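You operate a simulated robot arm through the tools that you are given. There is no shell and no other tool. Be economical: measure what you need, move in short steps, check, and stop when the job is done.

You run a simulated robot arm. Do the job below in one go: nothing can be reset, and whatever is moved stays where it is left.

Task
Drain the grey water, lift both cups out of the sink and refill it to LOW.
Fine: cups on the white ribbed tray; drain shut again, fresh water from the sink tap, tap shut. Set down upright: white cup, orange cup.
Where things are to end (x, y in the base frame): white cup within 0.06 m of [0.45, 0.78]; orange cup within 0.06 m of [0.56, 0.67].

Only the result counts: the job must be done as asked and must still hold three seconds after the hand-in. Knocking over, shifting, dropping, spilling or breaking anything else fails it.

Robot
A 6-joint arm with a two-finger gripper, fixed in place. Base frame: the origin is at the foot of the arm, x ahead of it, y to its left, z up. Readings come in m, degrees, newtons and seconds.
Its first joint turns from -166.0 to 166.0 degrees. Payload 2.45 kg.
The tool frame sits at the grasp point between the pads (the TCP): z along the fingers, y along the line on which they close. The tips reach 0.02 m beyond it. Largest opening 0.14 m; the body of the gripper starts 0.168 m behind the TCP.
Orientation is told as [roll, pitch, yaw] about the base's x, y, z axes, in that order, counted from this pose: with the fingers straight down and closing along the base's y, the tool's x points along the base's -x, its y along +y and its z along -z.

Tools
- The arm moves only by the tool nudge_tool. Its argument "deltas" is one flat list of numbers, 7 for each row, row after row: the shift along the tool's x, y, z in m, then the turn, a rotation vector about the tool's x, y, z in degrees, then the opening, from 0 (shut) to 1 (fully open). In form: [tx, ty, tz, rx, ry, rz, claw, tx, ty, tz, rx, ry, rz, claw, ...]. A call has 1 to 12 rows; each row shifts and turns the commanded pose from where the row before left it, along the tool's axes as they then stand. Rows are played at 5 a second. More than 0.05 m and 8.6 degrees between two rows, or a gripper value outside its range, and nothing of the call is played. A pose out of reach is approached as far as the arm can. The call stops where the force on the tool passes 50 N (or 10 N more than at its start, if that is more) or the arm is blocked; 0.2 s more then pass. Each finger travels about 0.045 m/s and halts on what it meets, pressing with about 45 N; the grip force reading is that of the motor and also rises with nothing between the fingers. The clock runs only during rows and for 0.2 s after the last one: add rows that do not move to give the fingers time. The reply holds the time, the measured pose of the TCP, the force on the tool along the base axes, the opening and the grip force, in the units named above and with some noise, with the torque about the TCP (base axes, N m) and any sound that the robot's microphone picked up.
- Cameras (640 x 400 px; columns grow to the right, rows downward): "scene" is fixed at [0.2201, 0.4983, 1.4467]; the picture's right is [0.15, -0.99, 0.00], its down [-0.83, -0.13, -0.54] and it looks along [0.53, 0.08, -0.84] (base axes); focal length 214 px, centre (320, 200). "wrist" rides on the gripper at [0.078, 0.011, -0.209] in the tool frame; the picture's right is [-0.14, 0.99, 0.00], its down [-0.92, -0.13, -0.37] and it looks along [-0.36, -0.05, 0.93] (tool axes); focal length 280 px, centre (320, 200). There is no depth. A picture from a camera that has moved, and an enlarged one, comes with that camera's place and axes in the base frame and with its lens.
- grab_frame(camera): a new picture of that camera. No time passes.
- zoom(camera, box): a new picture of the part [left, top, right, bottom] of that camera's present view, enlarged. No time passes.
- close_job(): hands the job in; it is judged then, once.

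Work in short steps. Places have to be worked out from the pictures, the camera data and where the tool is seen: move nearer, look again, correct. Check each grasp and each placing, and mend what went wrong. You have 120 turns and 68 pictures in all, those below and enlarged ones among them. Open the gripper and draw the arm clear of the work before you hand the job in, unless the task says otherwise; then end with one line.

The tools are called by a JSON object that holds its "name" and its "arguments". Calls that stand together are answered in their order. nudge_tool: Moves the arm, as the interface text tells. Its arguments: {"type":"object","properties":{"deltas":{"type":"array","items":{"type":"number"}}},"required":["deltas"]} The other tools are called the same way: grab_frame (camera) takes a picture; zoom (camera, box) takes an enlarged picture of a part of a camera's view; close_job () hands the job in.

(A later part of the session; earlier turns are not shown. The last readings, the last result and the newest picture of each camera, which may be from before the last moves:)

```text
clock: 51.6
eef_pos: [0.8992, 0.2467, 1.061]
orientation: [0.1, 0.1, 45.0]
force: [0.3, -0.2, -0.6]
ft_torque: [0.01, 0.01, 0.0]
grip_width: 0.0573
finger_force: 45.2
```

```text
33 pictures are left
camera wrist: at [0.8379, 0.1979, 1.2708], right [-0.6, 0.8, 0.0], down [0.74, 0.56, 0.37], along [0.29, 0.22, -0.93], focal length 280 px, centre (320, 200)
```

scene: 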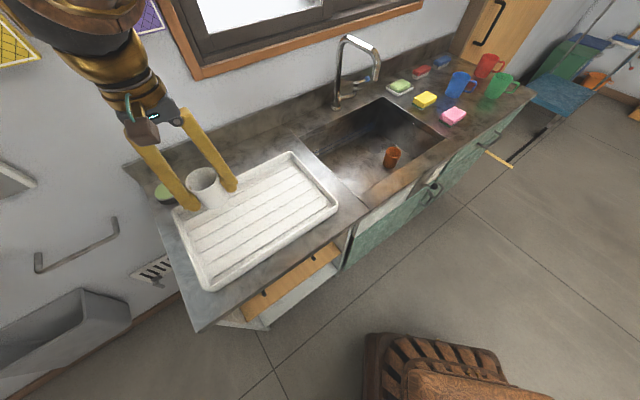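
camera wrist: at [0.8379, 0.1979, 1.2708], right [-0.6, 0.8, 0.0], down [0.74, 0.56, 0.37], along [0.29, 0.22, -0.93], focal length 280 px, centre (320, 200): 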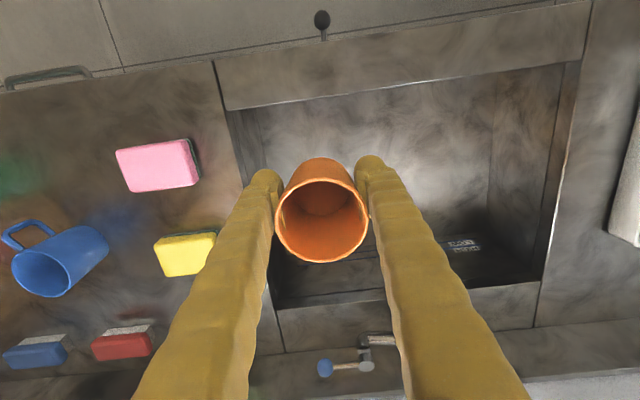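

The orange cup is held and empty. I'll carry it along to above (0.562, 0.668).

{"name": "nudge_tool", "arguments": {"deltas": [0, 0.0445, 0, 0, 0, 0, 0.3, 0, 0.0445, 0, 0, 0, 0, 0.3, 0, 0.0445, 0, 0, 0, 0, 0.3, 0, 0.0445, 0, 0, 0, 0, 0.3, 0, 0.0445, 0, 0, 0, 0, 0.3, 0, 0.0445, 0, 0, 0, 0, 0.3, -0.01, 0.0445, 0, 0, 0, 0, 0.3, -0.01, 0.0445, 0, 0, 0, 0, 0.3, -0.01, 0.0445, 0, 0, 0, 0, 0.3, -0.01, 0.0445, 0, 0, 0, 0, 0.3, -0.01, 0.0445, 0, 0, 0, 0, 0.3, -0.009, 0.0445, 0, 0, 0, 0, 0.3]}}

{"name": "nudge_tool", "arguments": {"deltas": [0, 0, 0.04, 0, 0, 0, 0.3, 0, 0, 0.04, 0, 0, 0, 0.3, 0, 0, 0.03, 0, 0, 0, 0.3, 0, 0, 0.01, 0, 0, 0, 0.3]}}

{"name": "zoom", "arguments": {"camera": "scene", "box": [140, 120, 340, 245]}}

```text
clock: 54.2
eef_pos: [0.5657, 0.6663, 1.0605]
orientation: [0.0, 0.0, 45.1]
force: [0.3, 0.4, 0.0]
ft_torque: [-0.02, -0.02, 0.01]
grip_width: 0.057
finger_force: 44.7
```

```text
clock: 55.2
eef_pos: [0.5641, 0.6651, 0.942]
orientation: [0.1, 0.0, 45.0]
force: [-0.1, -0.3, -0.5]
ft_torque: [0.0, 0.03, 0.03]
grip_width: 0.0571
finger_force: 44.6
```

```text
3.20 times, centred on (240, 182) of scene
camera zoom: at [0.2201, 0.4983, 1.4467], right [0.15, -0.99, 0.0], down [-0.83, -0.13, -0.54], along [0.53, 0.08, -0.84], focal length 686 px, centre (576, 256)
```

zoom: 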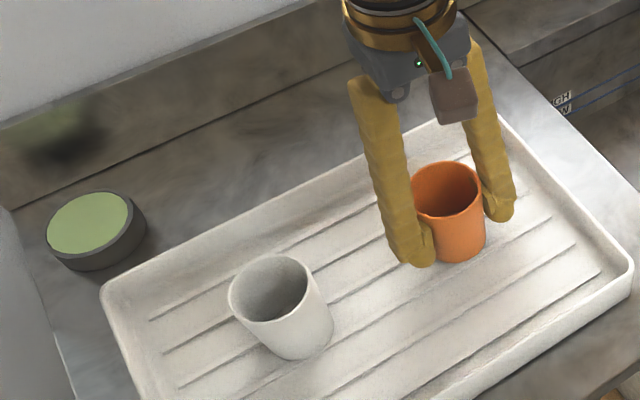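

The orange cup is over its spot, clear of the white one. I'll lower it the last few millimetres to contact near z 0.935.

{"name": "nudge_tool", "arguments": {"deltas": [0, 0, 0.004, 0, 0, 0, 0.3, 0, 0, 0.002, 0, 0, 0, 0.3]}}

{"name": "nudge_tool", "arguments": {"deltas": [0, 0, 0.003, 0, 0, 0, 0.3]}}

```text
clock: 55.8
eef_pos: [0.5634, 0.6654, 0.9366]
orientation: [0.0, -0.1, 45.0]
force: [-2.3, -3.9, 20.0]
ft_torque: [-0.07, 0.02, -0.03]
grip_width: 0.0572
finger_force: 44.6
```

```text
clock: 56.2
eef_pos: [0.5644, 0.6668, 0.9345]
orientation: [0.0, -0.1, 45.1]
force: [2.2, -5.1, 33.3]
ft_torque: [0.17, -0.13, -0.03]
grip_width: 0.0568
finger_force: 45.0
```

Contact. I'll ease up, open the fingers to 0.1 m (room from the white cup is fine) and rise.

{"name": "nudge_tool", "arguments": {"deltas": [0, 0, -0.004, 0, 0, 0, 0.3, 0, 0, 0, 0, 0, 0, 0.45, 0, 0, 0, 0, 0, 0, 0.6, 0, 0, 0, 0, 0, 0, 0.7, 0, 0, 0, 0, 0, 0, 0.7, 0, 0, -0.03, 0, 0, 0, 0.7, 0, 0, -0.04, 0, 0, 0, 0.7, 0, 0, -0.04, 0, 0, 0, 0.7, 0, 0, -0.04, 0, 0, 0, 0.7, 0, 0, 0, 0, 0, 0, 0.7]}}

{"name": "zoom", "arguments": {"camera": "scene", "box": [140, 120, 340, 245]}}

{"name": "zoom", "arguments": {"camera": "scene", "box": [300, 30, 460, 220]}}

```text
clock: 58.4
eef_pos: [0.5639, 0.6651, 1.0871]
orientation: [0.1, 0.0, 45.0]
force: [0.0, 0.2, 0.7]
ft_torque: [0.0, -0.02, 0.0]
grip_width: 0.098
finger_force: 0.0
```

```text
3.20 times, centred on (240, 182) of scene
camera zoom: at [0.2201, 0.4983, 1.4467], right [0.15, -0.99, 0.0], down [-0.83, -0.13, -0.54], along [0.53, 0.08, -0.84], focal length 686 px, centre (576, 256)
```

zoom: 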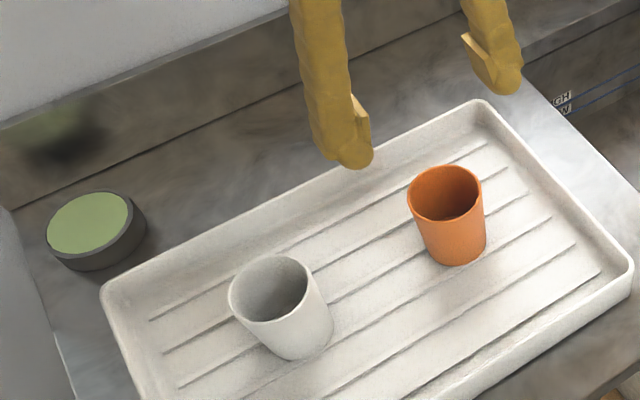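

```text
2.11 times, centred on (380, 125) of scene
camera zoom: at [0.2201, 0.4983, 1.4467], right [0.15, -0.99, 0.0], down [-0.83, -0.13, -0.54], along [0.53, 0.08, -0.84], focal length 452 px, centre (194, 358)
```

zoom: 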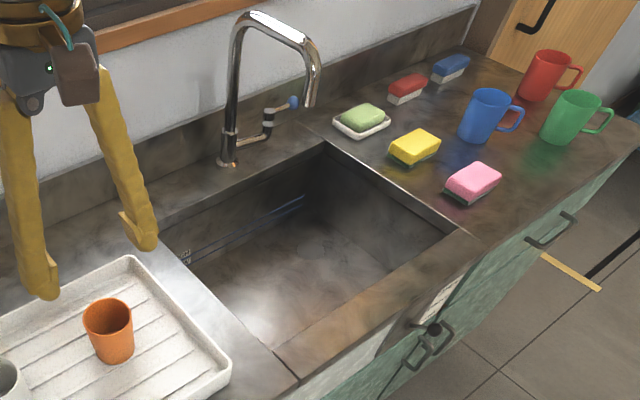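

Both cups stand upright and the sink is drained. Next I'll shut the drain by pressing the ball down with closed vertical fingers, so I'm moving above it at (0.754, 0.137).

{"name": "nudge_tool", "arguments": {"deltas": [0.0199, -0.0423, 0, 0, 0, 0, 0.3, 0.0199, -0.0423, 0, 0, 0, 0, 0.0, 0.0199, -0.0423, 0, 0, 0, 0, 0.0, 0.0199, -0.0423, 0, 0, 0, 0, 0.0, 0.0199, -0.0423, 0, 0, 0, 0, 0.0, 0.0199, -0.0423, 0, 0, 0, 0, 0.0, 0.0199, -0.0423, 0, 0, 0, 0, 0.0, 0.0199, -0.0423, 0, 0, 0, 0, 0.0, 0.0199, -0.0423, 0, 0, 0, 0, 0.0, 0.0199, -0.0423, 0, 0, 0, 0, 0.0, 0.0199, -0.0423, 0, 0, 0, 0, 0.0, 0.0199, -0.0423, 0, 0, 0, 0, 0.0]}}

{"name": "nudge_tool", "arguments": {"deltas": [0, 0, 0.045, 0, 0, 0, 0, 0, 0, 0.045, 0, 0, 0, 0, 0, 0, 0.045, 0, 0, 0, 0, 0, 0, 0.045, 0, 0, 0, 0, 0, 0, 0.04, 0, 0, 0, 0, 0, 0, 0, 0, 0, 0, 0]}}

{"name": "grab_frame", "arguments": {"camera": "wrist"}}

{"name": "zoom", "arguments": {"camera": "scene", "box": [380, 120, 500, 220]}}

```text
clock: 61.0
eef_pos: [0.754, 0.1364, 1.0861]
orientation: [0.0, 0.0, 45.0]
force: [0.9, 0.1, -0.3]
ft_torque: [0.0, 0.0, -0.01]
grip_width: 0.0002
finger_force: 29.6
```

```text
clock: 62.4
eef_pos: [0.7543, 0.1342, 0.8661]
orientation: [-0.1, 0.0, 45.1]
force: [-0.6, -0.1, 1.1]
ft_torque: [-0.02, 0.03, -0.01]
grip_width: 0.0
finger_force: 29.4
```

```text
29 pictures are left
camera wrist: at [0.6926, 0.0865, 1.0748], right [-0.6, 0.8, 0.0], down [0.74, 0.56, 0.37], along [0.29, 0.22, -0.93], focal length 280 px, centre (320, 200)
```

wrist: 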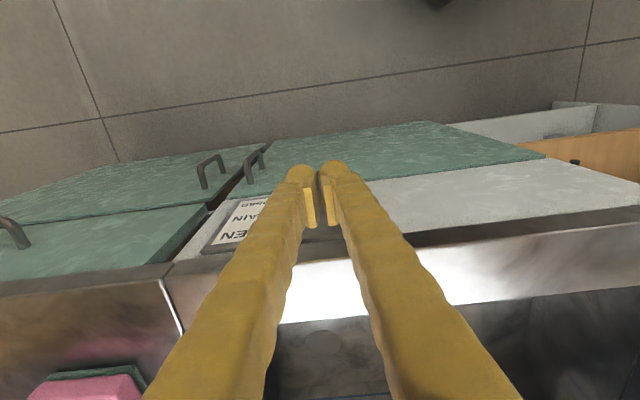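

```text
4.00 times, centred on (440, 170) of scene
camera zoom: at [0.2201, 0.4983, 1.4467], right [0.15, -0.99, 0.0], down [-0.83, -0.13, -0.54], along [0.53, 0.08, -0.84], focal length 858 px, centre (-160, 320)
```

zoom: 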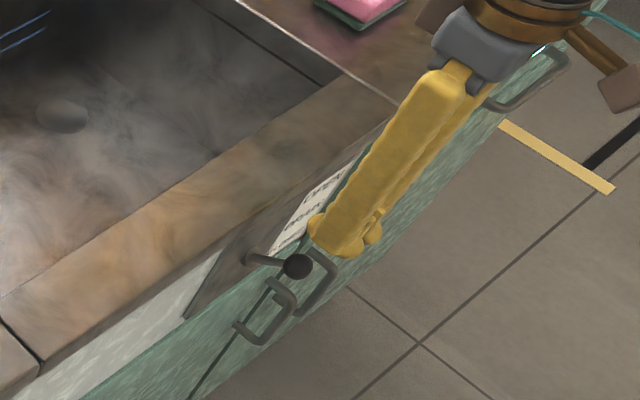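

The ball is about (0.758, 0.141, 0.79), just below the fingertips. I'll press down in small steps.

{"name": "nudge_tool", "arguments": {"deltas": [-0.003, 0.002, 0.035, 0, 0, 0, 0, 0, 0, 0.012, 0, 0, 0, 0, 0.002, 0, 0.012, 0, 0, 0, 0, 0.002, 0, 0.012, 0, 0, 0, 0, 0, 0, 0.012, 0, 0, 0, 0, -0.002, 0, 0.012, 0, 0, 0, 0]}}

{"name": "zoom", "arguments": {"camera": "scene", "box": [380, 120, 500, 220]}}

```text
clock: 63.8
eef_pos: [0.7547, 0.139, 0.7698]
orientation: [0.2, 0.1, 45.0]
force: [0.9, -0.1, -0.9]
ft_torque: [-0.01, 0.0, 0.0]
grip_width: 0.0001
finger_force: 29.2
```

```text
4.00 times, centred on (440, 170) of scene
camera zoom: at [0.2201, 0.4983, 1.4467], right [0.15, -0.99, 0.0], down [-0.83, -0.13, -0.54], along [0.53, 0.08, -0.84], focal length 858 px, centre (-160, 320)
```

zoom: 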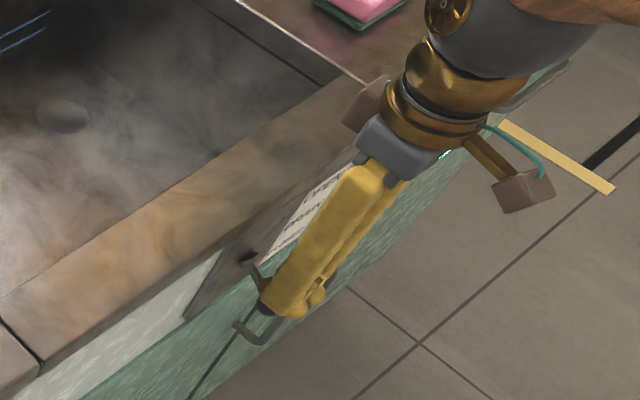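

The lever is following down. I'll push on to its lower stop.

{"name": "nudge_tool", "arguments": {"deltas": [-0.001, 0, 0.006, 0, 0, 0, 0, -0.001, 0, 0.006, 0, 0, 0, 0, 0, 0, 0.003, 0, 0, 0, 0]}}

{"name": "nudge_tool", "arguments": {"deltas": [0, 0, 0.004, 0, 0, 0, 0]}}

```text
clock: 64.6
eef_pos: [0.7542, 0.1412, 0.7574]
orientation: [-0.1, -0.2, 45.0]
force: [2.6, -4.5, 39.5]
ft_torque: [0.11, -0.46, 0.25]
grip_width: 0.0059
finger_force: 29.7
```

```text
clock: 64.9
eef_pos: [0.7576, 0.1425, 0.7579]
orientation: [-0.1, -0.2, 45.0]
force: [-5.6, -1.1, 21.9]
ft_torque: [0.12, 0.0, -0.01]
grip_width: 0.0058
finger_force: 29.4
stopped in row 1: the force on the tool passed its limit at 59 N (the readings are from after the stop); the commanded pose is now the measured one
```

The lever is against its lower stop. I'll rise clear and look at it.

{"name": "nudge_tool", "arguments": {"deltas": [0.005, 0, -0.04, 0, 0, 0, 0, 0.01, 0, -0.045, 0, 0, 0, 0, 0, 0, -0.045, 0, 0, 0, 0, 0, 0, -0.045, 0, 0, 0, 0, 0, 0, -0.045, 0, 0, 0, 0, 0, 0, -0.045, 0, 0, 0, 0]}}

{"name": "zoom", "arguments": {"camera": "scene", "box": [290, 90, 490, 215]}}

```text
clock: 66.3
eef_pos: [0.7442, 0.1335, 1.0238]
orientation: [-0.1, -0.1, 45.0]
force: [-0.5, 0.1, 0.2]
ft_torque: [0.0, -0.01, 0.04]
grip_width: 0.0001
finger_force: 29.2
```

```text
3.20 times, centred on (390, 152) of scene
camera zoom: at [0.2201, 0.4983, 1.4467], right [0.15, -0.99, 0.0], down [-0.83, -0.13, -0.54], along [0.53, 0.08, -0.84], focal length 686 px, centre (96, 352)
```

zoom: 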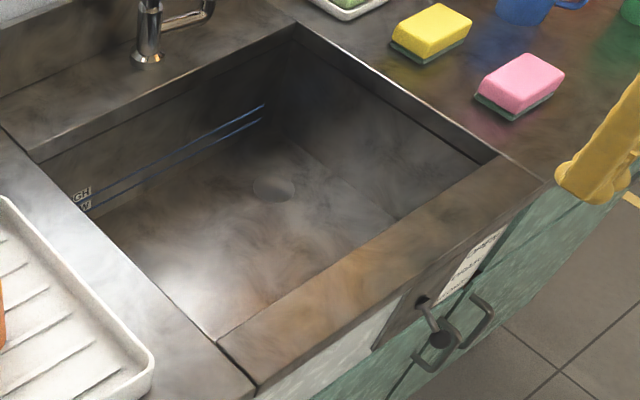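

The lever is back where it started (CLOSED) and the sink is empty. The tap knob at (1.146, 0.440, 0.967) is far out, so I'll raise the arm, roll the gripper 90° (camera away from the spout) and tilt it 45° forward.

{"name": "nudge_tool", "arguments": {"deltas": [0, -0.017, -0.045, 0, 0, 0, 0.3, 0, -0.017, -0.045, 0, 0, 0, 0.36, 0, -0.017, -0.045, 0, 0, 0, 0.36, 0, -0.017, -0.045, 0, 0, 0, 0.36, 0, 0, -0.02, 0, 0, 0, 0.36]}}

{"name": "nudge_tool", "arguments": {"deltas": [0, 0, 0, 0, 0, -7.5, 0.36, 0, 0, 0, 0, 0, -7.5, 0.36, 0, 0, 0, 0, 0, -7.5, 0.36, 0, 0, 0, 0, 0, -7.5, 0.36, 0, 0, 0, 0, 0, -7.5, 0.36, 0, 0, 0, 0, 0, -7.5, 0.36, 0, 0, 0, 0, 0, -7.5, 0.36, 0, 0, 0, 0, 0, -7.5, 0.36, 0, 0, 0, 0, 0, -7.5, 0.36, 0, 0, 0, 0, 0, -7.5, 0.36, 0, 0, 0, 0, 0, -7.5, 0.36, 0, 0, 0, 0, 0, -7.5, 0.36]}}

{"name": "nudge_tool", "arguments": {"deltas": [0, 0, 0, 7.5, 0, 0, 0.36, 0, 0, 0, 7.5, 0, 0, 0.36, 0, 0, 0, 7.5, 0, 0, 0.36, 0, 0, 0, 7.5, 0, 0, 0.36, 0, 0, 0, 7.5, 0, 0, 0.36, 0, 0, 0, 7.5, 0, 0, 0.36]}}

```text
clock: 67.5
eef_pos: [0.7931, 0.0824, 1.2255]
orientation: [-0.1, -0.2, 45.1]
force: [0.2, -0.2, -0.2]
ft_torque: [-0.01, 0.02, 0.0]
grip_width: 0.0506
finger_force: 0.1
```

```text
clock: 70.1
eef_pos: [0.7926, 0.0827, 1.222]
orientation: [-0.2, 0.1, 135.1]
force: [0.4, -0.1, -0.5]
ft_torque: [-0.01, 0.01, -0.03]
grip_width: 0.0502
finger_force: 0.1
```

```text
clock: 71.5
eef_pos: [0.7934, 0.0808, 1.2229]
orientation: [-45.3, 0.2, 134.8]
force: [-0.4, 0.3, -1.4]
ft_torque: [-0.01, -0.02, 0.0]
grip_width: 0.0502
finger_force: 0.0
```

The orientation is right. I'll advance toward the knob along s = 0.50 and stop about 0.15 m short to look.

{"name": "nudge_tool", "arguments": {"deltas": [0, -0.0184, 0.0399, 0, 0, 0, 0.36, 0, -0.0184, 0.0399, 0, 0, 0, 0.36, 0, -0.0184, 0.0399, 0, 0, 0, 0.36, 0, -0.0184, 0.0399, 0, 0, 0, 0.36, 0, -0.0184, 0.0399, 0, 0, 0, 0.36, 0, -0.0184, 0.0399, 0, 0, 0, 0.36, 0, -0.0184, 0.0399, 0, 0, 0, 0.36, 0, -0.0184, 0.0399, 0, 0, 0, 0.36, 0, -0.0184, 0.0399, 0, 0, 0, 0.36]}}

{"name": "grab_frame", "arguments": {"camera": "wrist"}}

{"name": "zoom", "arguments": {"camera": "scene", "box": [300, 10, 460, 110]}}

```text
clock: 73.5
eef_pos: [1.0554, 0.3455, 1.0871]
orientation: [-45.3, 0.2, 135.0]
force: [-0.7, -0.3, 0.4]
ft_torque: [-0.02, 0.03, -0.01]
grip_width: 0.0506
finger_force: 0.0
```

```text
25 pictures are left
camera wrist: at [1.0007, 0.1801, 1.2266], right [-0.59, -0.4, -0.7], down [-0.77, 0.53, 0.35], along [0.23, 0.75, -0.62], focal length 280 px, centre (320, 200)
```

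wrist: 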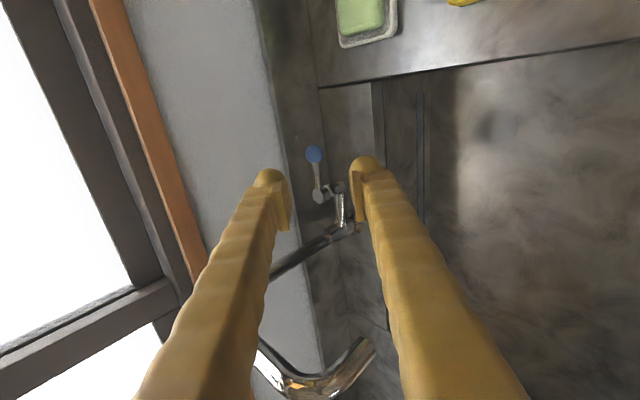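

```text
4.00 times, centred on (380, 60) of scene
camera zoom: at [0.2201, 0.4983, 1.4467], right [0.15, -0.99, 0.0], down [-0.83, -0.13, -0.54], along [0.53, 0.08, -0.84], focal length 858 px, centre (80, 760)
```

zoom: 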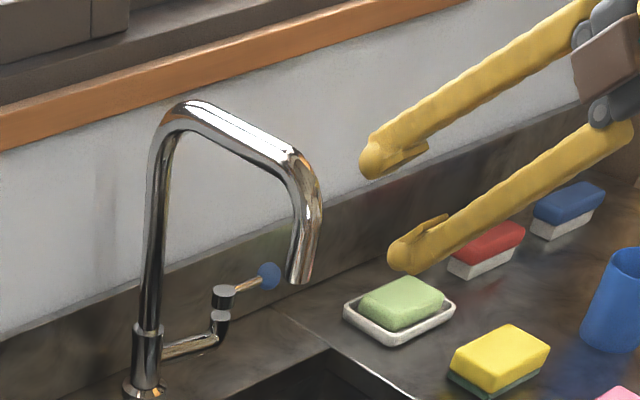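

The arm reaches well and the knob is confirmed at (1.144, 0.440, 0.969). I'll advance so the fingers straddle it, one in front and below, one behind and above.

{"name": "nudge_tool", "arguments": {"deltas": [-0.001, -0.002, 0.035, 0, 0, 0, 0.36, -0.001, -0.002, 0.035, 0, 0, 0, 0.36, -0.001, -0.002, 0.035, 0, 0, 0, 0.36, -0.001, -0.002, 0.035, 0, 0, 0, 0.36, 0, 0, 0.032, 0, 0, 0, 0.36]}}

{"name": "grab_frame", "arguments": {"camera": "wrist"}}

{"name": "zoom", "arguments": {"camera": "scene", "box": [320, 40, 420, 110]}}

```text
clock: 74.7
eef_pos: [1.1436, 0.4397, 0.9719]
orientation: [-45.2, 0.2, 135.0]
force: [0.2, 0.1, 0.9]
ft_torque: [-0.06, 0.08, -0.04]
grip_width: 0.0506
finger_force: 0.1
```

```text
23 pictures are left
camera wrist: at [1.0883, 0.272, 1.1122], right [-0.59, -0.4, -0.7], down [-0.77, 0.53, 0.35], along [0.23, 0.75, -0.62], focal length 280 px, centre (320, 200)
```

wrist: 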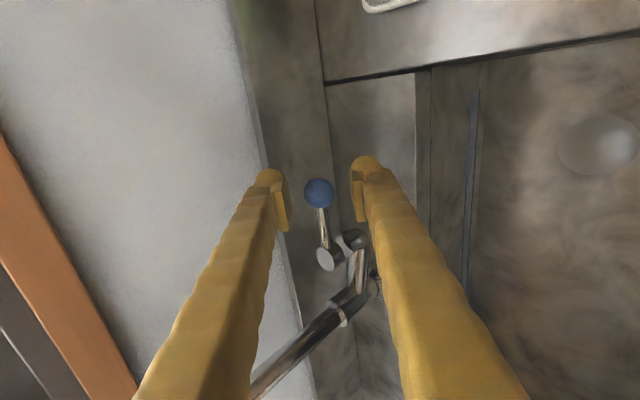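

```text
5.71 times, centred on (370, 75) of scene
camera zoom: at [0.2201, 0.4983, 1.4467], right [0.15, -0.99, 0.0], down [-0.83, -0.13, -0.54], along [0.53, 0.08, -0.84], focal length 1226 px, centre (34, 914)
```

zoom: 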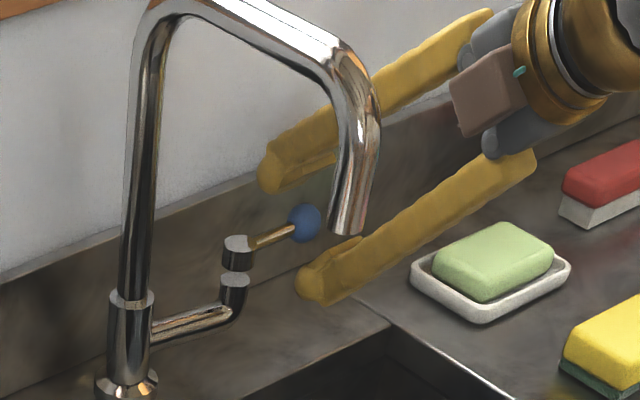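

The knob is between the fingers. I'll pull toward the front by about 4 cm along the lever's arc and watch for force or sound.

{"name": "nudge_tool", "arguments": {"deltas": [0, 0.007, -0.007, 0, 0, 0, 0.36, 0, 0.007, -0.007, 0, 0, 0, 0.36, -0.002, 0.007, -0.007, 0, 0, 0, 0.36, -0.003, 0.007, -0.007, 0, 0, 0, 0.36]}}

{"name": "zoom", "arguments": {"camera": "scene", "box": [320, 40, 440, 130]}}

```text
clock: 75.7
eef_pos: [1.1104, 0.4147, 0.9703]
orientation: [-45.1, 0.2, 134.9]
force: [-0.6, 1.0, 0.3]
ft_torque: [0.0, -0.01, 0.0]
grip_width: 0.0504
finger_force: 0.0
```

```text
4.44 times, centred on (380, 85) of scene
camera zoom: at [0.2201, 0.4983, 1.4467], right [0.15, -0.99, 0.0], down [-0.83, -0.13, -0.54], along [0.53, 0.08, -0.84], focal length 953 px, centre (53, 711)
```

zoom: 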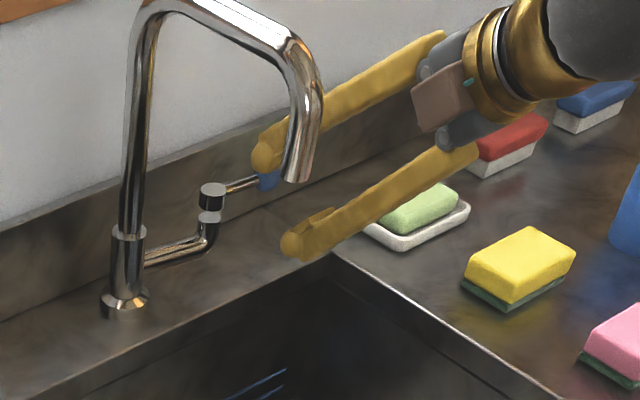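

The knob followed by about 1.5 cm without resistance, so it turns toward the front. I'll continue a little and check for flow.

{"name": "nudge_tool", "arguments": {"deltas": [-0.004, 0.007, -0.007, 0, 0, 0, 0.36, -0.004, 0.007, -0.007, 0, 0, 0, 0.36, 0, 0, 0, 0, 0, 0, 0.36]}}

{"name": "zoom", "arguments": {"camera": "scene", "box": [290, 20, 450, 180]}}

```text
clock: 76.5
eef_pos: [1.0915, 0.4048, 0.9699]
orientation: [-45.2, 0.1, 135.0]
force: [-0.3, 0.5, -0.5]
ft_torque: [0.04, -0.03, -0.04]
grip_width: 0.0504
finger_force: 0.1
```

```text
2.50 times, centred on (370, 100) of scene
camera zoom: at [0.2201, 0.4983, 1.4467], right [0.15, -0.99, 0.0], down [-0.83, -0.13, -0.54], along [0.53, 0.08, -0.84], focal length 536 px, centre (195, 450)
```

zoom: 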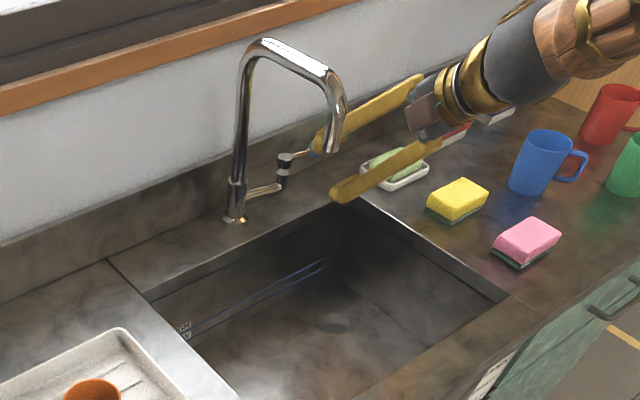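

No water is visible yet. I'll check the lever from the wrist camera.

{"name": "grab_frame", "arguments": {"camera": "wrist"}}

```text
19 pictures are left
camera wrist: at [1.0367, 0.2387, 1.1111], right [-0.59, -0.4, -0.7], down [-0.77, 0.53, 0.35], along [0.23, 0.75, -0.62], focal length 280 px, centre (320, 200)
```

wrist: 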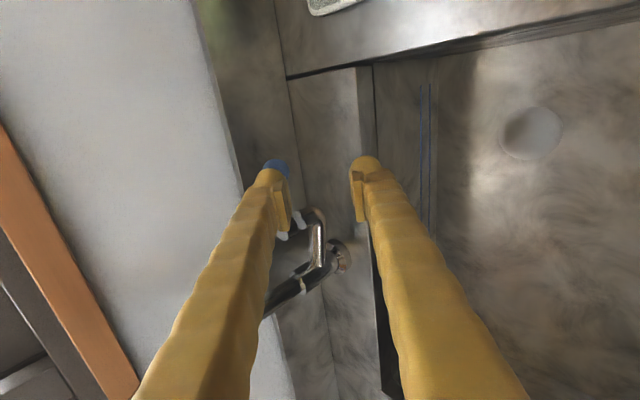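

The knob hasn't moved: the rear fingertip slid over it. I'll retract, realign and go about 2 cm deeper so the rear finger really hooks behind it.

{"name": "nudge_tool", "arguments": {"deltas": [0, 0, -0.04, 0, 0, 0, 0.36, 0, 0, -0.04, 0, 0, 0, 0.36, 0.006, -0.022, 0.022, 0, 0, 0, 0.36, 0.006, -0.022, 0.022, 0, 0, 0, 0.36, 0, 0, 0.04, 0, 0, 0, 0.36, 0, 0, 0.035, 0, 0, 0, 0.36, 0, 0, 0.015, 0, 0, 0, 0.36, 0, 0, 0.012, 0, 0, 0, 0.36]}}

{"name": "grab_frame", "arguments": {"camera": "wrist"}}

```text
clock: 78.3
eef_pos: [1.1548, 0.452, 0.955]
orientation: [-45.2, 0.1, 135.0]
force: [0.0, -0.6, 0.6]
ft_torque: [0.01, -0.02, 0.02]
grip_width: 0.0506
finger_force: 0.0
```

```text
18 pictures are left
camera wrist: at [1.1004, 0.2852, 1.0953], right [-0.59, -0.4, -0.7], down [-0.77, 0.53, 0.35], along [0.23, 0.75, -0.62], focal length 280 px, centre (320, 200)
```

wrist: 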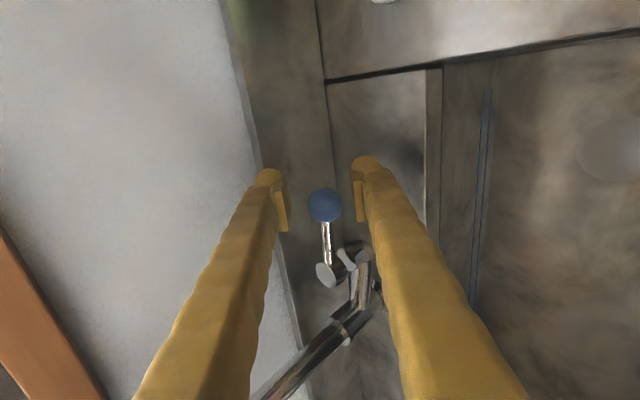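

The knob is now well between the pads. I'll narrow the gap to a loose cage and pull forward 2 cm.

{"name": "nudge_tool", "arguments": {"deltas": [0, 0, 0, 0, 0, 0, 0.22, 0, 0, 0, 0, 0, 0, 0.22, -0.001, 0.005, -0.005, 0, 0, 0, 0.22, -0.001, 0.005, -0.005, 0, 0, 0, 0.22, -0.001, 0.005, -0.005, 0, 0, 0, 0.22]}}

{"name": "grab_frame", "arguments": {"camera": "wrist"}}

```text
clock: 79.5
eef_pos: [1.138, 0.4393, 0.9537]
orientation: [-45.1, 0.1, 135.1]
force: [-0.2, -0.7, 3.3]
ft_torque: [0.0, -0.04, -0.01]
grip_width: 0.0315
finger_force: 1.1
```

```text
17 pictures are left
camera wrist: at [1.0835, 0.2723, 1.0947], right [-0.59, -0.4, -0.7], down [-0.77, 0.53, 0.35], along [0.23, 0.75, -0.62], focal length 280 px, centre (320, 200)
```

wrist: 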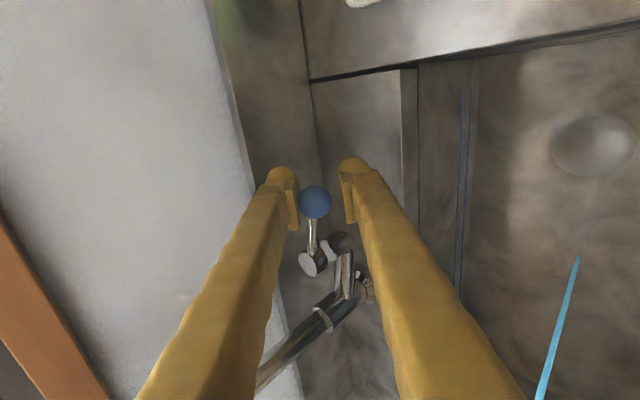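

Water is running from the spout. I'll hold here for about 2.4 s and look at the level.

{"name": "nudge_tool", "arguments": {"deltas": [0, 0, 0, 0, 0, 0, 0.22, 0, 0, 0, 0, 0, 0, 0.22, 0, 0, 0, 0, 0, 0, 0.22, 0, 0, 0, 0, 0, 0, 0.22, 0, 0, 0, 0, 0, 0, 0.22, 0, 0, 0, 0, 0, 0, 0.22, 0, 0, 0, 0, 0, 0, 0.22, 0, 0, 0, 0, 0, 0, 0.22, 0, 0, 0, 0, 0, 0, 0.22, 0, 0, 0, 0, 0, 0, 0.22, 0, 0, 0, 0, 0, 0, 0.22]}}

{"name": "zoom", "arguments": {"camera": "scene", "box": [300, 40, 440, 200]}}

```text
clock: 81.9
eef_pos: [1.1381, 0.4386, 0.9549]
orientation: [-45.2, 0.1, 135.0]
force: [0.7, -0.3, -0.4]
ft_torque: [0.01, 0.01, -0.01]
grip_width: 0.0308
finger_force: 0.0
```

```text
2.50 times, centred on (370, 120) of scene
camera zoom: at [0.2201, 0.4983, 1.4467], right [0.15, -0.99, 0.0], down [-0.83, -0.13, -0.54], along [0.53, 0.08, -0.84], focal length 536 px, centre (195, 400)
```

zoom: 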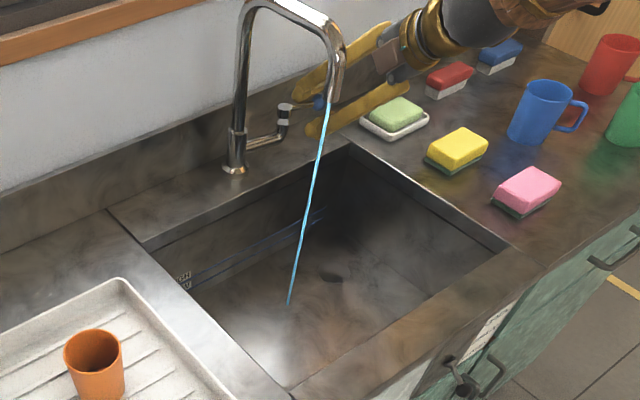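

The stream lands in the sink. I'll keep holding and look again to measure the rate.

{"name": "nudge_tool", "arguments": {"deltas": [0, 0, 0, 0, 0, 0, 0.22, 0, 0, 0, 0, 0, 0, 0.22, 0, 0, 0, 0, 0, 0, 0.22, 0, 0, 0, 0, 0, 0, 0.22, 0, 0, 0, 0, 0, 0, 0.22, 0, 0, 0, 0, 0, 0, 0.22, 0, 0, 0, 0, 0, 0, 0.22, 0, 0, 0, 0, 0, 0, 0.22, 0, 0, 0, 0, 0, 0, 0.22, 0, 0, 0, 0, 0, 0, 0.22, 0, 0, 0, 0, 0, 0, 0.22, 0, 0, 0, 0, 0, 0, 0.22]}}

{"name": "nudge_tool", "arguments": {"deltas": [0, 0, 0, 0, 0, 0, 0.22, 0, 0, 0, 0, 0, 0, 0.22, 0, 0, 0, 0, 0, 0, 0.22, 0, 0, 0, 0, 0, 0, 0.22, 0, 0, 0, 0, 0, 0, 0.22, 0, 0, 0, 0, 0, 0, 0.22]}}

{"name": "zoom", "arguments": {"camera": "scene", "box": [310, 90, 440, 195]}}

```text
clock: 84.5
eef_pos: [1.1374, 0.4381, 0.9542]
orientation: [-45.3, 0.1, 134.9]
force: [0.0, 0.1, -0.3]
ft_torque: [0.02, 0.03, -0.03]
grip_width: 0.0308
finger_force: 0.0
```

```text
clock: 85.9
eef_pos: [1.1376, 0.439, 0.9553]
orientation: [-45.3, 0.1, 134.9]
force: [0.3, -0.6, 0.2]
ft_torque: [-0.02, -0.02, 0.01]
grip_width: 0.0308
finger_force: 0.0
```

```text
3.81 times, centred on (375, 142) of scene
camera zoom: at [0.2201, 0.4983, 1.4467], right [0.15, -0.99, 0.0], down [-0.83, -0.13, -0.54], along [0.53, 0.08, -0.84], focal length 817 px, centre (110, 419)
```

zoom: 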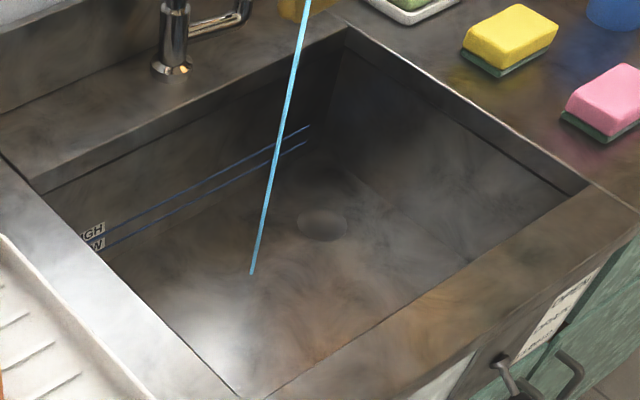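

The LOW mark is about 6.5 cm above the floor and the level has hardly risen. The opening is too small, so I'll pull the lever further for more flow.

{"name": "nudge_tool", "arguments": {"deltas": [-0.004, 0.006, -0.006, 0, 0, 0, 0.22, -0.005, 0.006, -0.006, 0, 0, 0, 0.22, -0.006, 0.005, -0.005, 0, 0, 0, 0.22, -0.006, 0.004, -0.004, 0, 0, 0, 0.22]}}

{"name": "grab_frame", "arguments": {"camera": "wrist"}}

```text
clock: 86.9
eef_pos: [1.1019, 0.4341, 0.9545]
orientation: [-45.2, 0.1, 135.0]
force: [-0.1, -0.6, 1.1]
ft_torque: [0.02, 0.01, -0.02]
grip_width: 0.0313
finger_force: 0.5
```

```text
14 pictures are left
camera wrist: at [1.0472, 0.267, 1.0949], right [-0.59, -0.4, -0.7], down [-0.77, 0.53, 0.35], along [0.23, 0.75, -0.62], focal length 280 px, centre (320, 200)
```

wrist: 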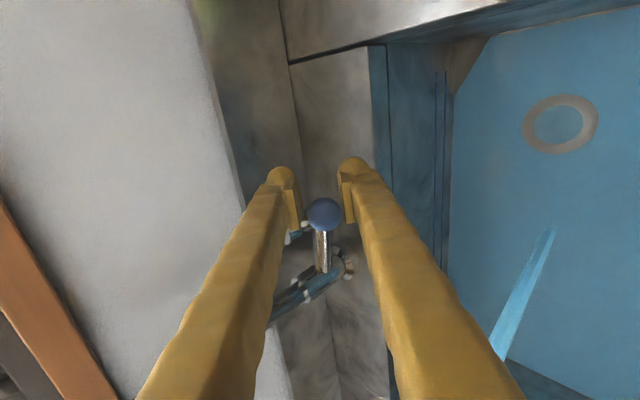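

The flow is much stronger now and blue water covers the floor. I'll check the level straight away.

{"name": "nudge_tool", "arguments": {"deltas": [0, 0, 0, 0, 0, 0, 0.22, 0, 0, 0, 0, 0, 0, 0.22]}}

{"name": "zoom", "arguments": {"camera": "scene", "box": [310, 90, 440, 195]}}

```text
clock: 87.5
eef_pos: [1.1005, 0.4341, 0.9536]
orientation: [-45.2, 0.1, 135.0]
force: [-0.7, -0.1, 0.4]
ft_torque: [-0.02, -0.01, 0.01]
grip_width: 0.0308
finger_force: 0.0
```

```text
3.81 times, centred on (375, 142) of scene
camera zoom: at [0.2201, 0.4983, 1.4467], right [0.15, -0.99, 0.0], down [-0.83, -0.13, -0.54], along [0.53, 0.08, -0.84], focal length 817 px, centre (110, 419)
```

zoom: 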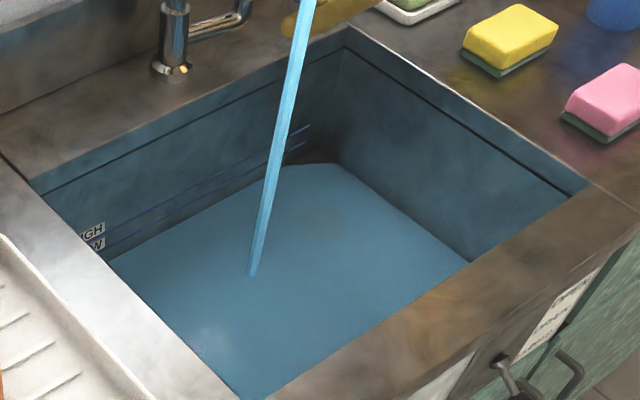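

The level is roughly halfway to LOW. I'll take another short interval to get the rate.

{"name": "nudge_tool", "arguments": {"deltas": [0, 0, 0, 0, 0, 0, 0.22, 0, 0, 0, 0, 0, 0, 0.22, 0, 0, 0, 0, 0, 0, 0.22, 0, 0, 0, 0, 0, 0, 0.22]}}

{"name": "zoom", "arguments": {"camera": "scene", "box": [310, 90, 440, 195]}}

```text
clock: 88.5
eef_pos: [1.1015, 0.4327, 0.9545]
orientation: [-45.2, 0.2, 135.0]
force: [-0.4, 0.2, 0.2]
ft_torque: [0.0, -0.05, 0.01]
grip_width: 0.0306
finger_force: 0.0
```

```text
3.81 times, centred on (375, 142) of scene
camera zoom: at [0.2201, 0.4983, 1.4467], right [0.15, -0.99, 0.0], down [-0.83, -0.13, -0.54], along [0.53, 0.08, -0.84], focal length 817 px, centre (110, 419)
```

zoom: 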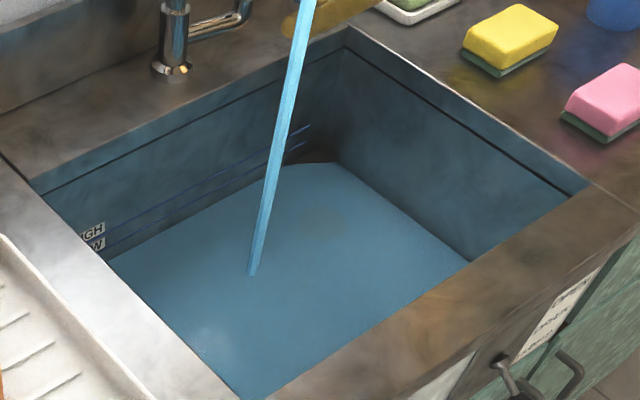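

The level barely changed in one second, so the rise is slow. I'll wait 5 s and check again.

{"name": "nudge_tool", "arguments": {"deltas": [0, 0, 0, 0, 0, 0, 0.22, 0, 0, 0, 0, 0, 0, 0.22, 0, 0, 0, 0, 0, 0, 0.22, 0, 0, 0, 0, 0, 0, 0.22, 0, 0, 0, 0, 0, 0, 0.22, 0, 0, 0, 0, 0, 0, 0.22, 0, 0, 0, 0, 0, 0, 0.22, 0, 0, 0, 0, 0, 0, 0.22, 0, 0, 0, 0, 0, 0, 0.22, 0, 0, 0, 0, 0, 0, 0.22, 0, 0, 0, 0, 0, 0, 0.22, 0, 0, 0, 0, 0, 0, 0.22]}}

{"name": "nudge_tool", "arguments": {"deltas": [0, 0, 0, 0, 0, 0, 0.22, 0, 0, 0, 0, 0, 0, 0.22, 0, 0, 0, 0, 0, 0, 0.22, 0, 0, 0, 0, 0, 0, 0.22, 0, 0, 0, 0, 0, 0, 0.22, 0, 0, 0, 0, 0, 0, 0.22, 0, 0, 0, 0, 0, 0, 0.22, 0, 0, 0, 0, 0, 0, 0.22, 0, 0, 0, 0, 0, 0, 0.22, 0, 0, 0, 0, 0, 0, 0.22, 0, 0, 0, 0, 0, 0, 0.22, 0, 0, 0, 0, 0, 0, 0.22]}}

{"name": "zoom", "arguments": {"camera": "scene", "box": [310, 90, 440, 195]}}

```text
clock: 91.1
eef_pos: [1.1013, 0.433, 0.9544]
orientation: [-45.2, 0.1, 135.0]
force: [0.6, -0.7, -0.2]
ft_torque: [0.02, -0.02, 0.01]
grip_width: 0.0308
finger_force: 0.0
```

```text
clock: 93.7
eef_pos: [1.1015, 0.4329, 0.9551]
orientation: [-45.2, 0.0, 135.0]
force: [0.5, 0.7, 0.5]
ft_torque: [0.01, 0.02, -0.02]
grip_width: 0.0309
finger_force: 0.0
```

```text
3.81 times, centred on (375, 142) of scene
camera zoom: at [0.2201, 0.4983, 1.4467], right [0.15, -0.99, 0.0], down [-0.83, -0.13, -0.54], along [0.53, 0.08, -0.84], focal length 817 px, centre (110, 419)
```

zoom: 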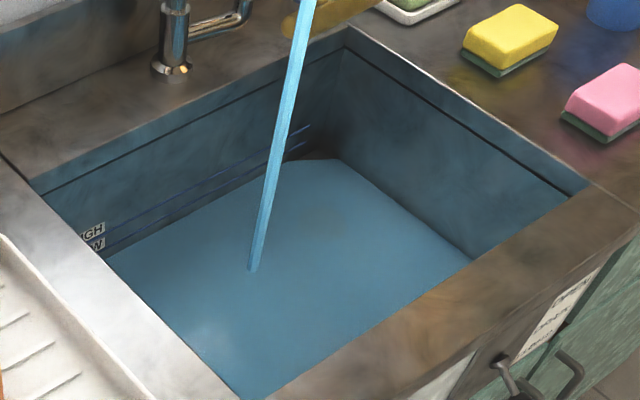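

The level is rising about 1.6 mm/s, and LOW is roughly 3 cm above the present surface. I'll wait about 10 s, then zoom closely on the marks.

{"name": "nudge_tool", "arguments": {"deltas": [0, 0, 0, 0, 0, 0, 0.22, 0, 0, 0, 0, 0, 0, 0.22, 0, 0, 0, 0, 0, 0, 0.22, 0, 0, 0, 0, 0, 0, 0.22, 0, 0, 0, 0, 0, 0, 0.22, 0, 0, 0, 0, 0, 0, 0.22, 0, 0, 0, 0, 0, 0, 0.22, 0, 0, 0, 0, 0, 0, 0.22, 0, 0, 0, 0, 0, 0, 0.22, 0, 0, 0, 0, 0, 0, 0.22, 0, 0, 0, 0, 0, 0, 0.22, 0, 0, 0, 0, 0, 0, 0.22]}}

{"name": "nudge_tool", "arguments": {"deltas": [0, 0, 0, 0, 0, 0, 0.22, 0, 0, 0, 0, 0, 0, 0.22, 0, 0, 0, 0, 0, 0, 0.22, 0, 0, 0, 0, 0, 0, 0.22, 0, 0, 0, 0, 0, 0, 0.22, 0, 0, 0, 0, 0, 0, 0.22, 0, 0, 0, 0, 0, 0, 0.22, 0, 0, 0, 0, 0, 0, 0.22, 0, 0, 0, 0, 0, 0, 0.22, 0, 0, 0, 0, 0, 0, 0.22, 0, 0, 0, 0, 0, 0, 0.22, 0, 0, 0, 0, 0, 0, 0.22]}}

{"name": "nudge_tool", "arguments": {"deltas": [0, 0, 0, 0, 0, 0, 0.22, 0, 0, 0, 0, 0, 0, 0.22, 0, 0, 0, 0, 0, 0, 0.22, 0, 0, 0, 0, 0, 0, 0.22, 0, 0, 0, 0, 0, 0, 0.22, 0, 0, 0, 0, 0, 0, 0.22, 0, 0, 0, 0, 0, 0, 0.22, 0, 0, 0, 0, 0, 0, 0.22, 0, 0, 0, 0, 0, 0, 0.22, 0, 0, 0, 0, 0, 0, 0.22, 0, 0, 0, 0, 0, 0, 0.22, 0, 0, 0, 0, 0, 0, 0.22]}}

{"name": "zoom", "arguments": {"camera": "scene", "box": [325, 110, 405, 165]}}

```text
clock: 96.3
eef_pos: [1.1009, 0.4334, 0.9548]
orientation: [-45.2, 0.2, 135.1]
force: [-0.7, -0.2, 0.2]
ft_torque: [-0.01, -0.03, 0.02]
grip_width: 0.0309
finger_force: 0.0
```

```text
clock: 98.9
eef_pos: [1.1023, 0.4335, 0.9546]
orientation: [-45.2, 0.0, 135.0]
force: [-0.1, 0.0, -0.3]
ft_torque: [0.01, 0.02, -0.01]
grip_width: 0.0308
finger_force: 0.0
```

```text
clock: 101.5
eef_pos: [1.1015, 0.433, 0.9544]
orientation: [-45.3, 0.1, 135.0]
force: [-0.2, 0.1, 0.5]
ft_torque: [0.02, 0.01, -0.01]
grip_width: 0.0308
finger_force: 0.1
```

```text
7.27 times, centred on (365, 138) of scene
camera zoom: at [0.2201, 0.4983, 1.4467], right [0.15, -0.99, 0.0], down [-0.83, -0.13, -0.54], along [0.53, 0.08, -0.84], focal length 1560 px, centre (-7, 654)
```

zoom: 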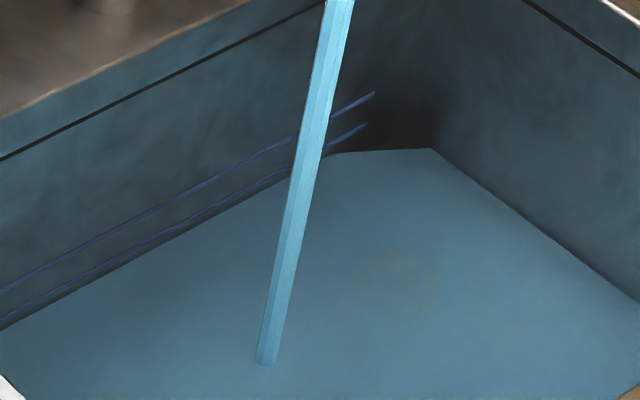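

The surface is now about 1 cm below the LOW line, rising about 1.2 mm/s. I'll wait 5 s more and look again.

{"name": "nudge_tool", "arguments": {"deltas": [0, 0, 0, 0, 0, 0, 0.22, 0, 0, 0, 0, 0, 0, 0.22, 0, 0, 0, 0, 0, 0, 0.22, 0, 0, 0, 0, 0, 0, 0.22, 0, 0, 0, 0, 0, 0, 0.22, 0, 0, 0, 0, 0, 0, 0.22, 0, 0, 0, 0, 0, 0, 0.22, 0, 0, 0, 0, 0, 0, 0.22, 0, 0, 0, 0, 0, 0, 0.22, 0, 0, 0, 0, 0, 0, 0.22, 0, 0, 0, 0, 0, 0, 0.22, 0, 0, 0, 0, 0, 0, 0.22]}}

{"name": "nudge_tool", "arguments": {"deltas": [0, 0, 0, 0, 0, 0, 0.22, 0, 0, 0, 0, 0, 0, 0.22, 0, 0, 0, 0, 0, 0, 0.22, 0, 0, 0, 0, 0, 0, 0.22, 0, 0, 0, 0, 0, 0, 0.22, 0, 0, 0, 0, 0, 0, 0.22, 0, 0, 0, 0, 0, 0, 0.22, 0, 0, 0, 0, 0, 0, 0.22, 0, 0, 0, 0, 0, 0, 0.22, 0, 0, 0, 0, 0, 0, 0.22, 0, 0, 0, 0, 0, 0, 0.22, 0, 0, 0, 0, 0, 0, 0.22]}}

{"name": "zoom", "arguments": {"camera": "scene", "box": [310, 120, 360, 160]}}

```text
clock: 104.1
eef_pos: [1.1023, 0.4333, 0.9546]
orientation: [-45.2, 0.0, 135.1]
force: [0.0, 0.0, -0.1]
ft_torque: [0.01, -0.01, 0.02]
grip_width: 0.0307
finger_force: 0.2
```

```text
clock: 106.7
eef_pos: [1.1015, 0.4324, 0.9545]
orientation: [-45.2, 0.1, 135.0]
force: [-0.2, 0.1, -0.3]
ft_torque: [-0.01, 0.01, -0.01]
grip_width: 0.0309
finger_force: 0.1
```

```text
10.00 times, centred on (335, 140) of scene
camera zoom: at [0.2201, 0.4983, 1.4467], right [0.15, -0.99, 0.0], down [-0.83, -0.13, -0.54], along [0.53, 0.08, -0.84], focal length 2145 px, centre (170, 800)
```

zoom: 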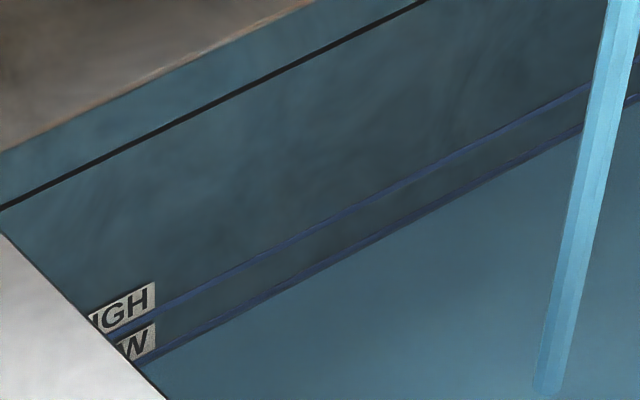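

The water is about 4 mm below the LOW line. I'll wait 2 s more, then push the lever back along its arc to shut it.

{"name": "nudge_tool", "arguments": {"deltas": [0, 0, 0, 0, 0, 0, 0.22, 0, 0, 0, 0, 0, 0, 0.22, 0, 0, 0, 0, 0, 0, 0.22, 0, 0, 0, 0, 0, 0, 0.22, 0, 0, 0, 0, 0, 0, 0.22, 0, 0, 0, 0, 0, 0, 0.22, 0, 0, 0, 0, 0, 0, 0.22, 0, 0, 0, 0, 0, 0, 0.22, 0, 0, 0, 0, 0, 0, 0.22, 0, 0, 0, 0, 0, 0, 0.22]}}

{"name": "nudge_tool", "arguments": {"deltas": [0.008, -0.0042, 0.0042, 0, 0, 0, 0.22, 0.007, -0.0057, 0.0057, 0, 0, 0, 0.22, 0.005, -0.0064, 0.0064, 0, 0, 0, 0.22, 0.004, -0.0071, 0.0071, 0, 0, 0, 0.22, 0.002, -0.0071, 0.0071, 0, 0, 0, 0.22, 0, -0.0064, 0.0064, 0, 0, 0, 0.22]}}

{"name": "grab_frame", "arguments": {"camera": "wrist"}}

```text
clock: 108.9
eef_pos: [1.1013, 0.4323, 0.9538]
orientation: [-45.2, 0.1, 135.1]
force: [0.1, 0.0, -0.1]
ft_torque: [-0.01, -0.01, 0.0]
grip_width: 0.0307
finger_force: 0.0
```

```text
clock: 110.3
eef_pos: [1.1573, 0.4531, 0.9549]
orientation: [-45.2, 0.1, 135.0]
force: [-0.9, -0.8, -0.6]
ft_torque: [0.05, -0.04, -0.01]
grip_width: 0.031
finger_force: 0.0
```

```text
8 pictures are left
camera wrist: at [1.1031, 0.2862, 1.096], right [-0.59, -0.4, -0.7], down [-0.77, 0.53, 0.35], along [0.23, 0.75, -0.62], focal length 280 px, centre (320, 200)
```

wrist: 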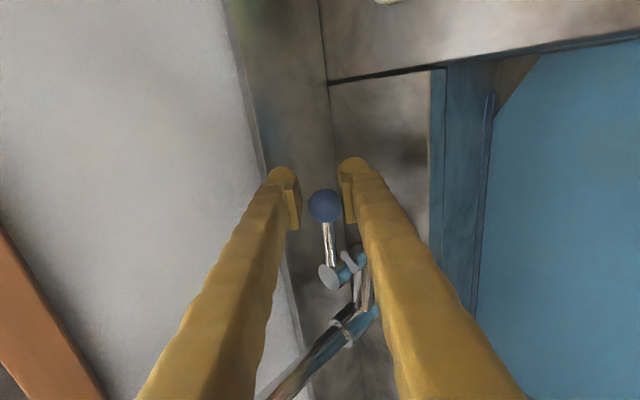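

No stream is visible any more. I'll nudge a few millimetres further to make sure the lever is on its closed stop.

{"name": "nudge_tool", "arguments": {"deltas": [0, -0.002, 0.002, 0, 0, 0, 0.22, 0, -0.002, 0.002, 0, 0, 0, 0.22, 0, -0.001, 0.001, 0, 0, 0, 0.22]}}

{"name": "zoom", "arguments": {"camera": "scene", "box": [310, 50, 420, 160]}}

```text
clock: 111.1
eef_pos: [1.1621, 0.4557, 0.9552]
orientation: [-45.0, 0.0, 135.0]
force: [-7.3, -5.5, -5.6]
ft_torque: [0.1, -0.15, 0.03]
grip_width: 0.0358
finger_force: 3.3
```

```text
3.64 times, centred on (365, 105) of scene
camera zoom: at [0.2201, 0.4983, 1.4467], right [0.15, -0.99, 0.0], down [-0.83, -0.13, -0.54], along [0.53, 0.08, -0.84], focal length 780 px, centre (156, 546)
```

zoom: 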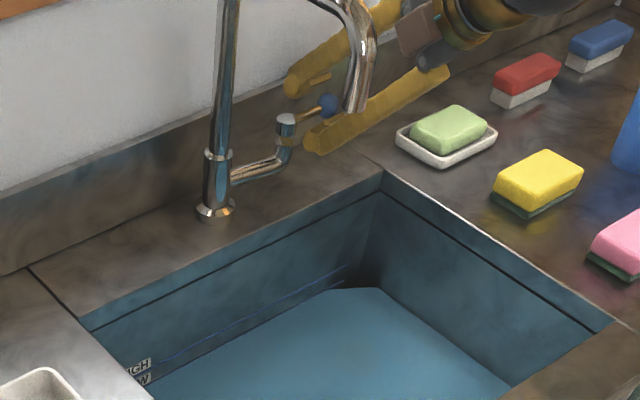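

The lever is on its stop (about 10 N) and the stream has ended. I'll compare the level with LOW.

{"name": "zoom", "arguments": {"camera": "scene", "box": [320, 125, 360, 157]}}

```text
12.50 times, centred on (340, 141) of scene
camera zoom: at [0.2201, 0.4983, 1.4467], right [0.15, -0.99, 0.0], down [-0.83, -0.13, -0.54], along [0.53, 0.08, -0.84], focal length 2681 px, centre (70, 938)
```

zoom: 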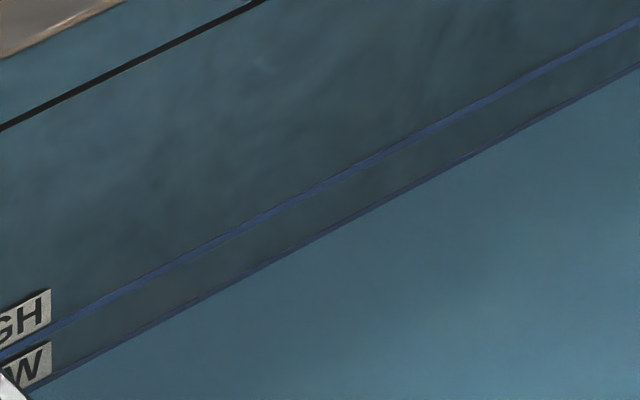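

The water edge sits on the LOW line. I'll open the fingers, draw straight back off the knob without touching it, then move away.

{"name": "nudge_tool", "arguments": {"deltas": [0, 0.003, -0.001, 0, 0, 0, 0.3, 0, 0.002, 0, 0, 0, 0, 0.36, 0, 0, 0, 0, 0, 0, 0.36, 0, 0, -0.02, 0, 0, 0, 0.36, 0, 0, -0.03, 0, 0, 0, 0.36, 0, 0, -0.04, 0, 0, 0, 0.36, 0, 0, -0.04, 0, 0, 0, 0.36, 0, 0, -0.04, 0, 0, 0, 0.36, 0, 0, -0.04, 0, 0, 0, 0.5]}}

{"name": "nudge_tool", "arguments": {"deltas": [0.01, 0.03, -0.035, 0, 0, 0, 0.7, 0.01, 0.03, -0.035, 0, 0, 0, 0.7, 0.01, 0.03, -0.035, 0, 0, 0, 0.7, 0.01, 0.02, -0.035, 0, 0, 0, 0.7, 0.01, 0.02, -0.035, 0, 0, 0, 0.7, 0.01, 0.02, -0.035, 0, 0, 0, 0.7, 0, 0, 0, 0, 0, 0, 1]}}

{"name": "grab_frame", "arguments": {"camera": "scene"}}

{"name": "zoom", "arguments": {"camera": "scene", "box": [310, 40, 430, 160]}}

```text
clock: 113.1
eef_pos: [1.0538, 0.3475, 1.1011]
orientation: [-45.1, 0.0, 135.1]
force: [0.1, 0.4, -0.6]
ft_torque: [0.09, -0.02, -0.01]
grip_width: 0.0703
finger_force: 0.0
```

```text
clock: 114.7
eef_pos: [0.918, 0.1263, 1.1463]
orientation: [-44.6, -0.1, 134.8]
force: [-0.2, -0.1, -0.3]
ft_torque: [-0.05, 0.01, 0.01]
grip_width: 0.1326
finger_force: 0.1
out of reach, approached as far as the arm can: row 6
```

```text
5 pictures are left
```

scene: 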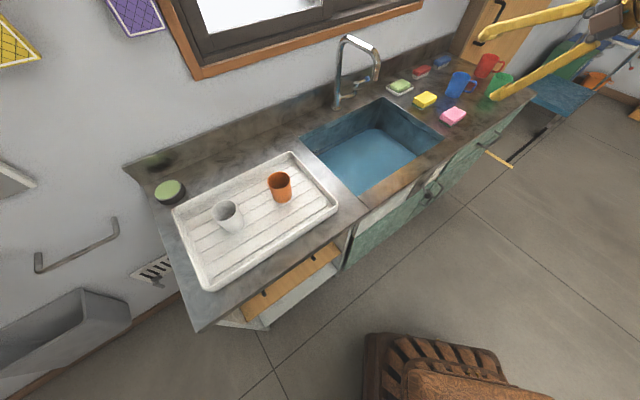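

```text
3.33 times, centred on (370, 100) of scene
camera zoom: at [0.2201, 0.4983, 1.4467], right [0.15, -0.99, 0.0], down [-0.83, -0.13, -0.54], along [0.53, 0.08, -0.84], focal length 715 px, centre (153, 533)
```

zoom: 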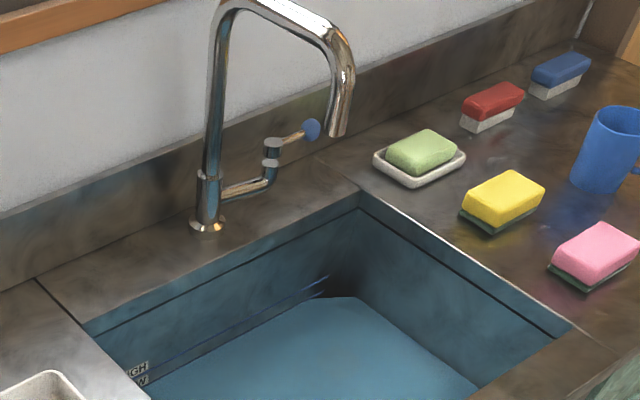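

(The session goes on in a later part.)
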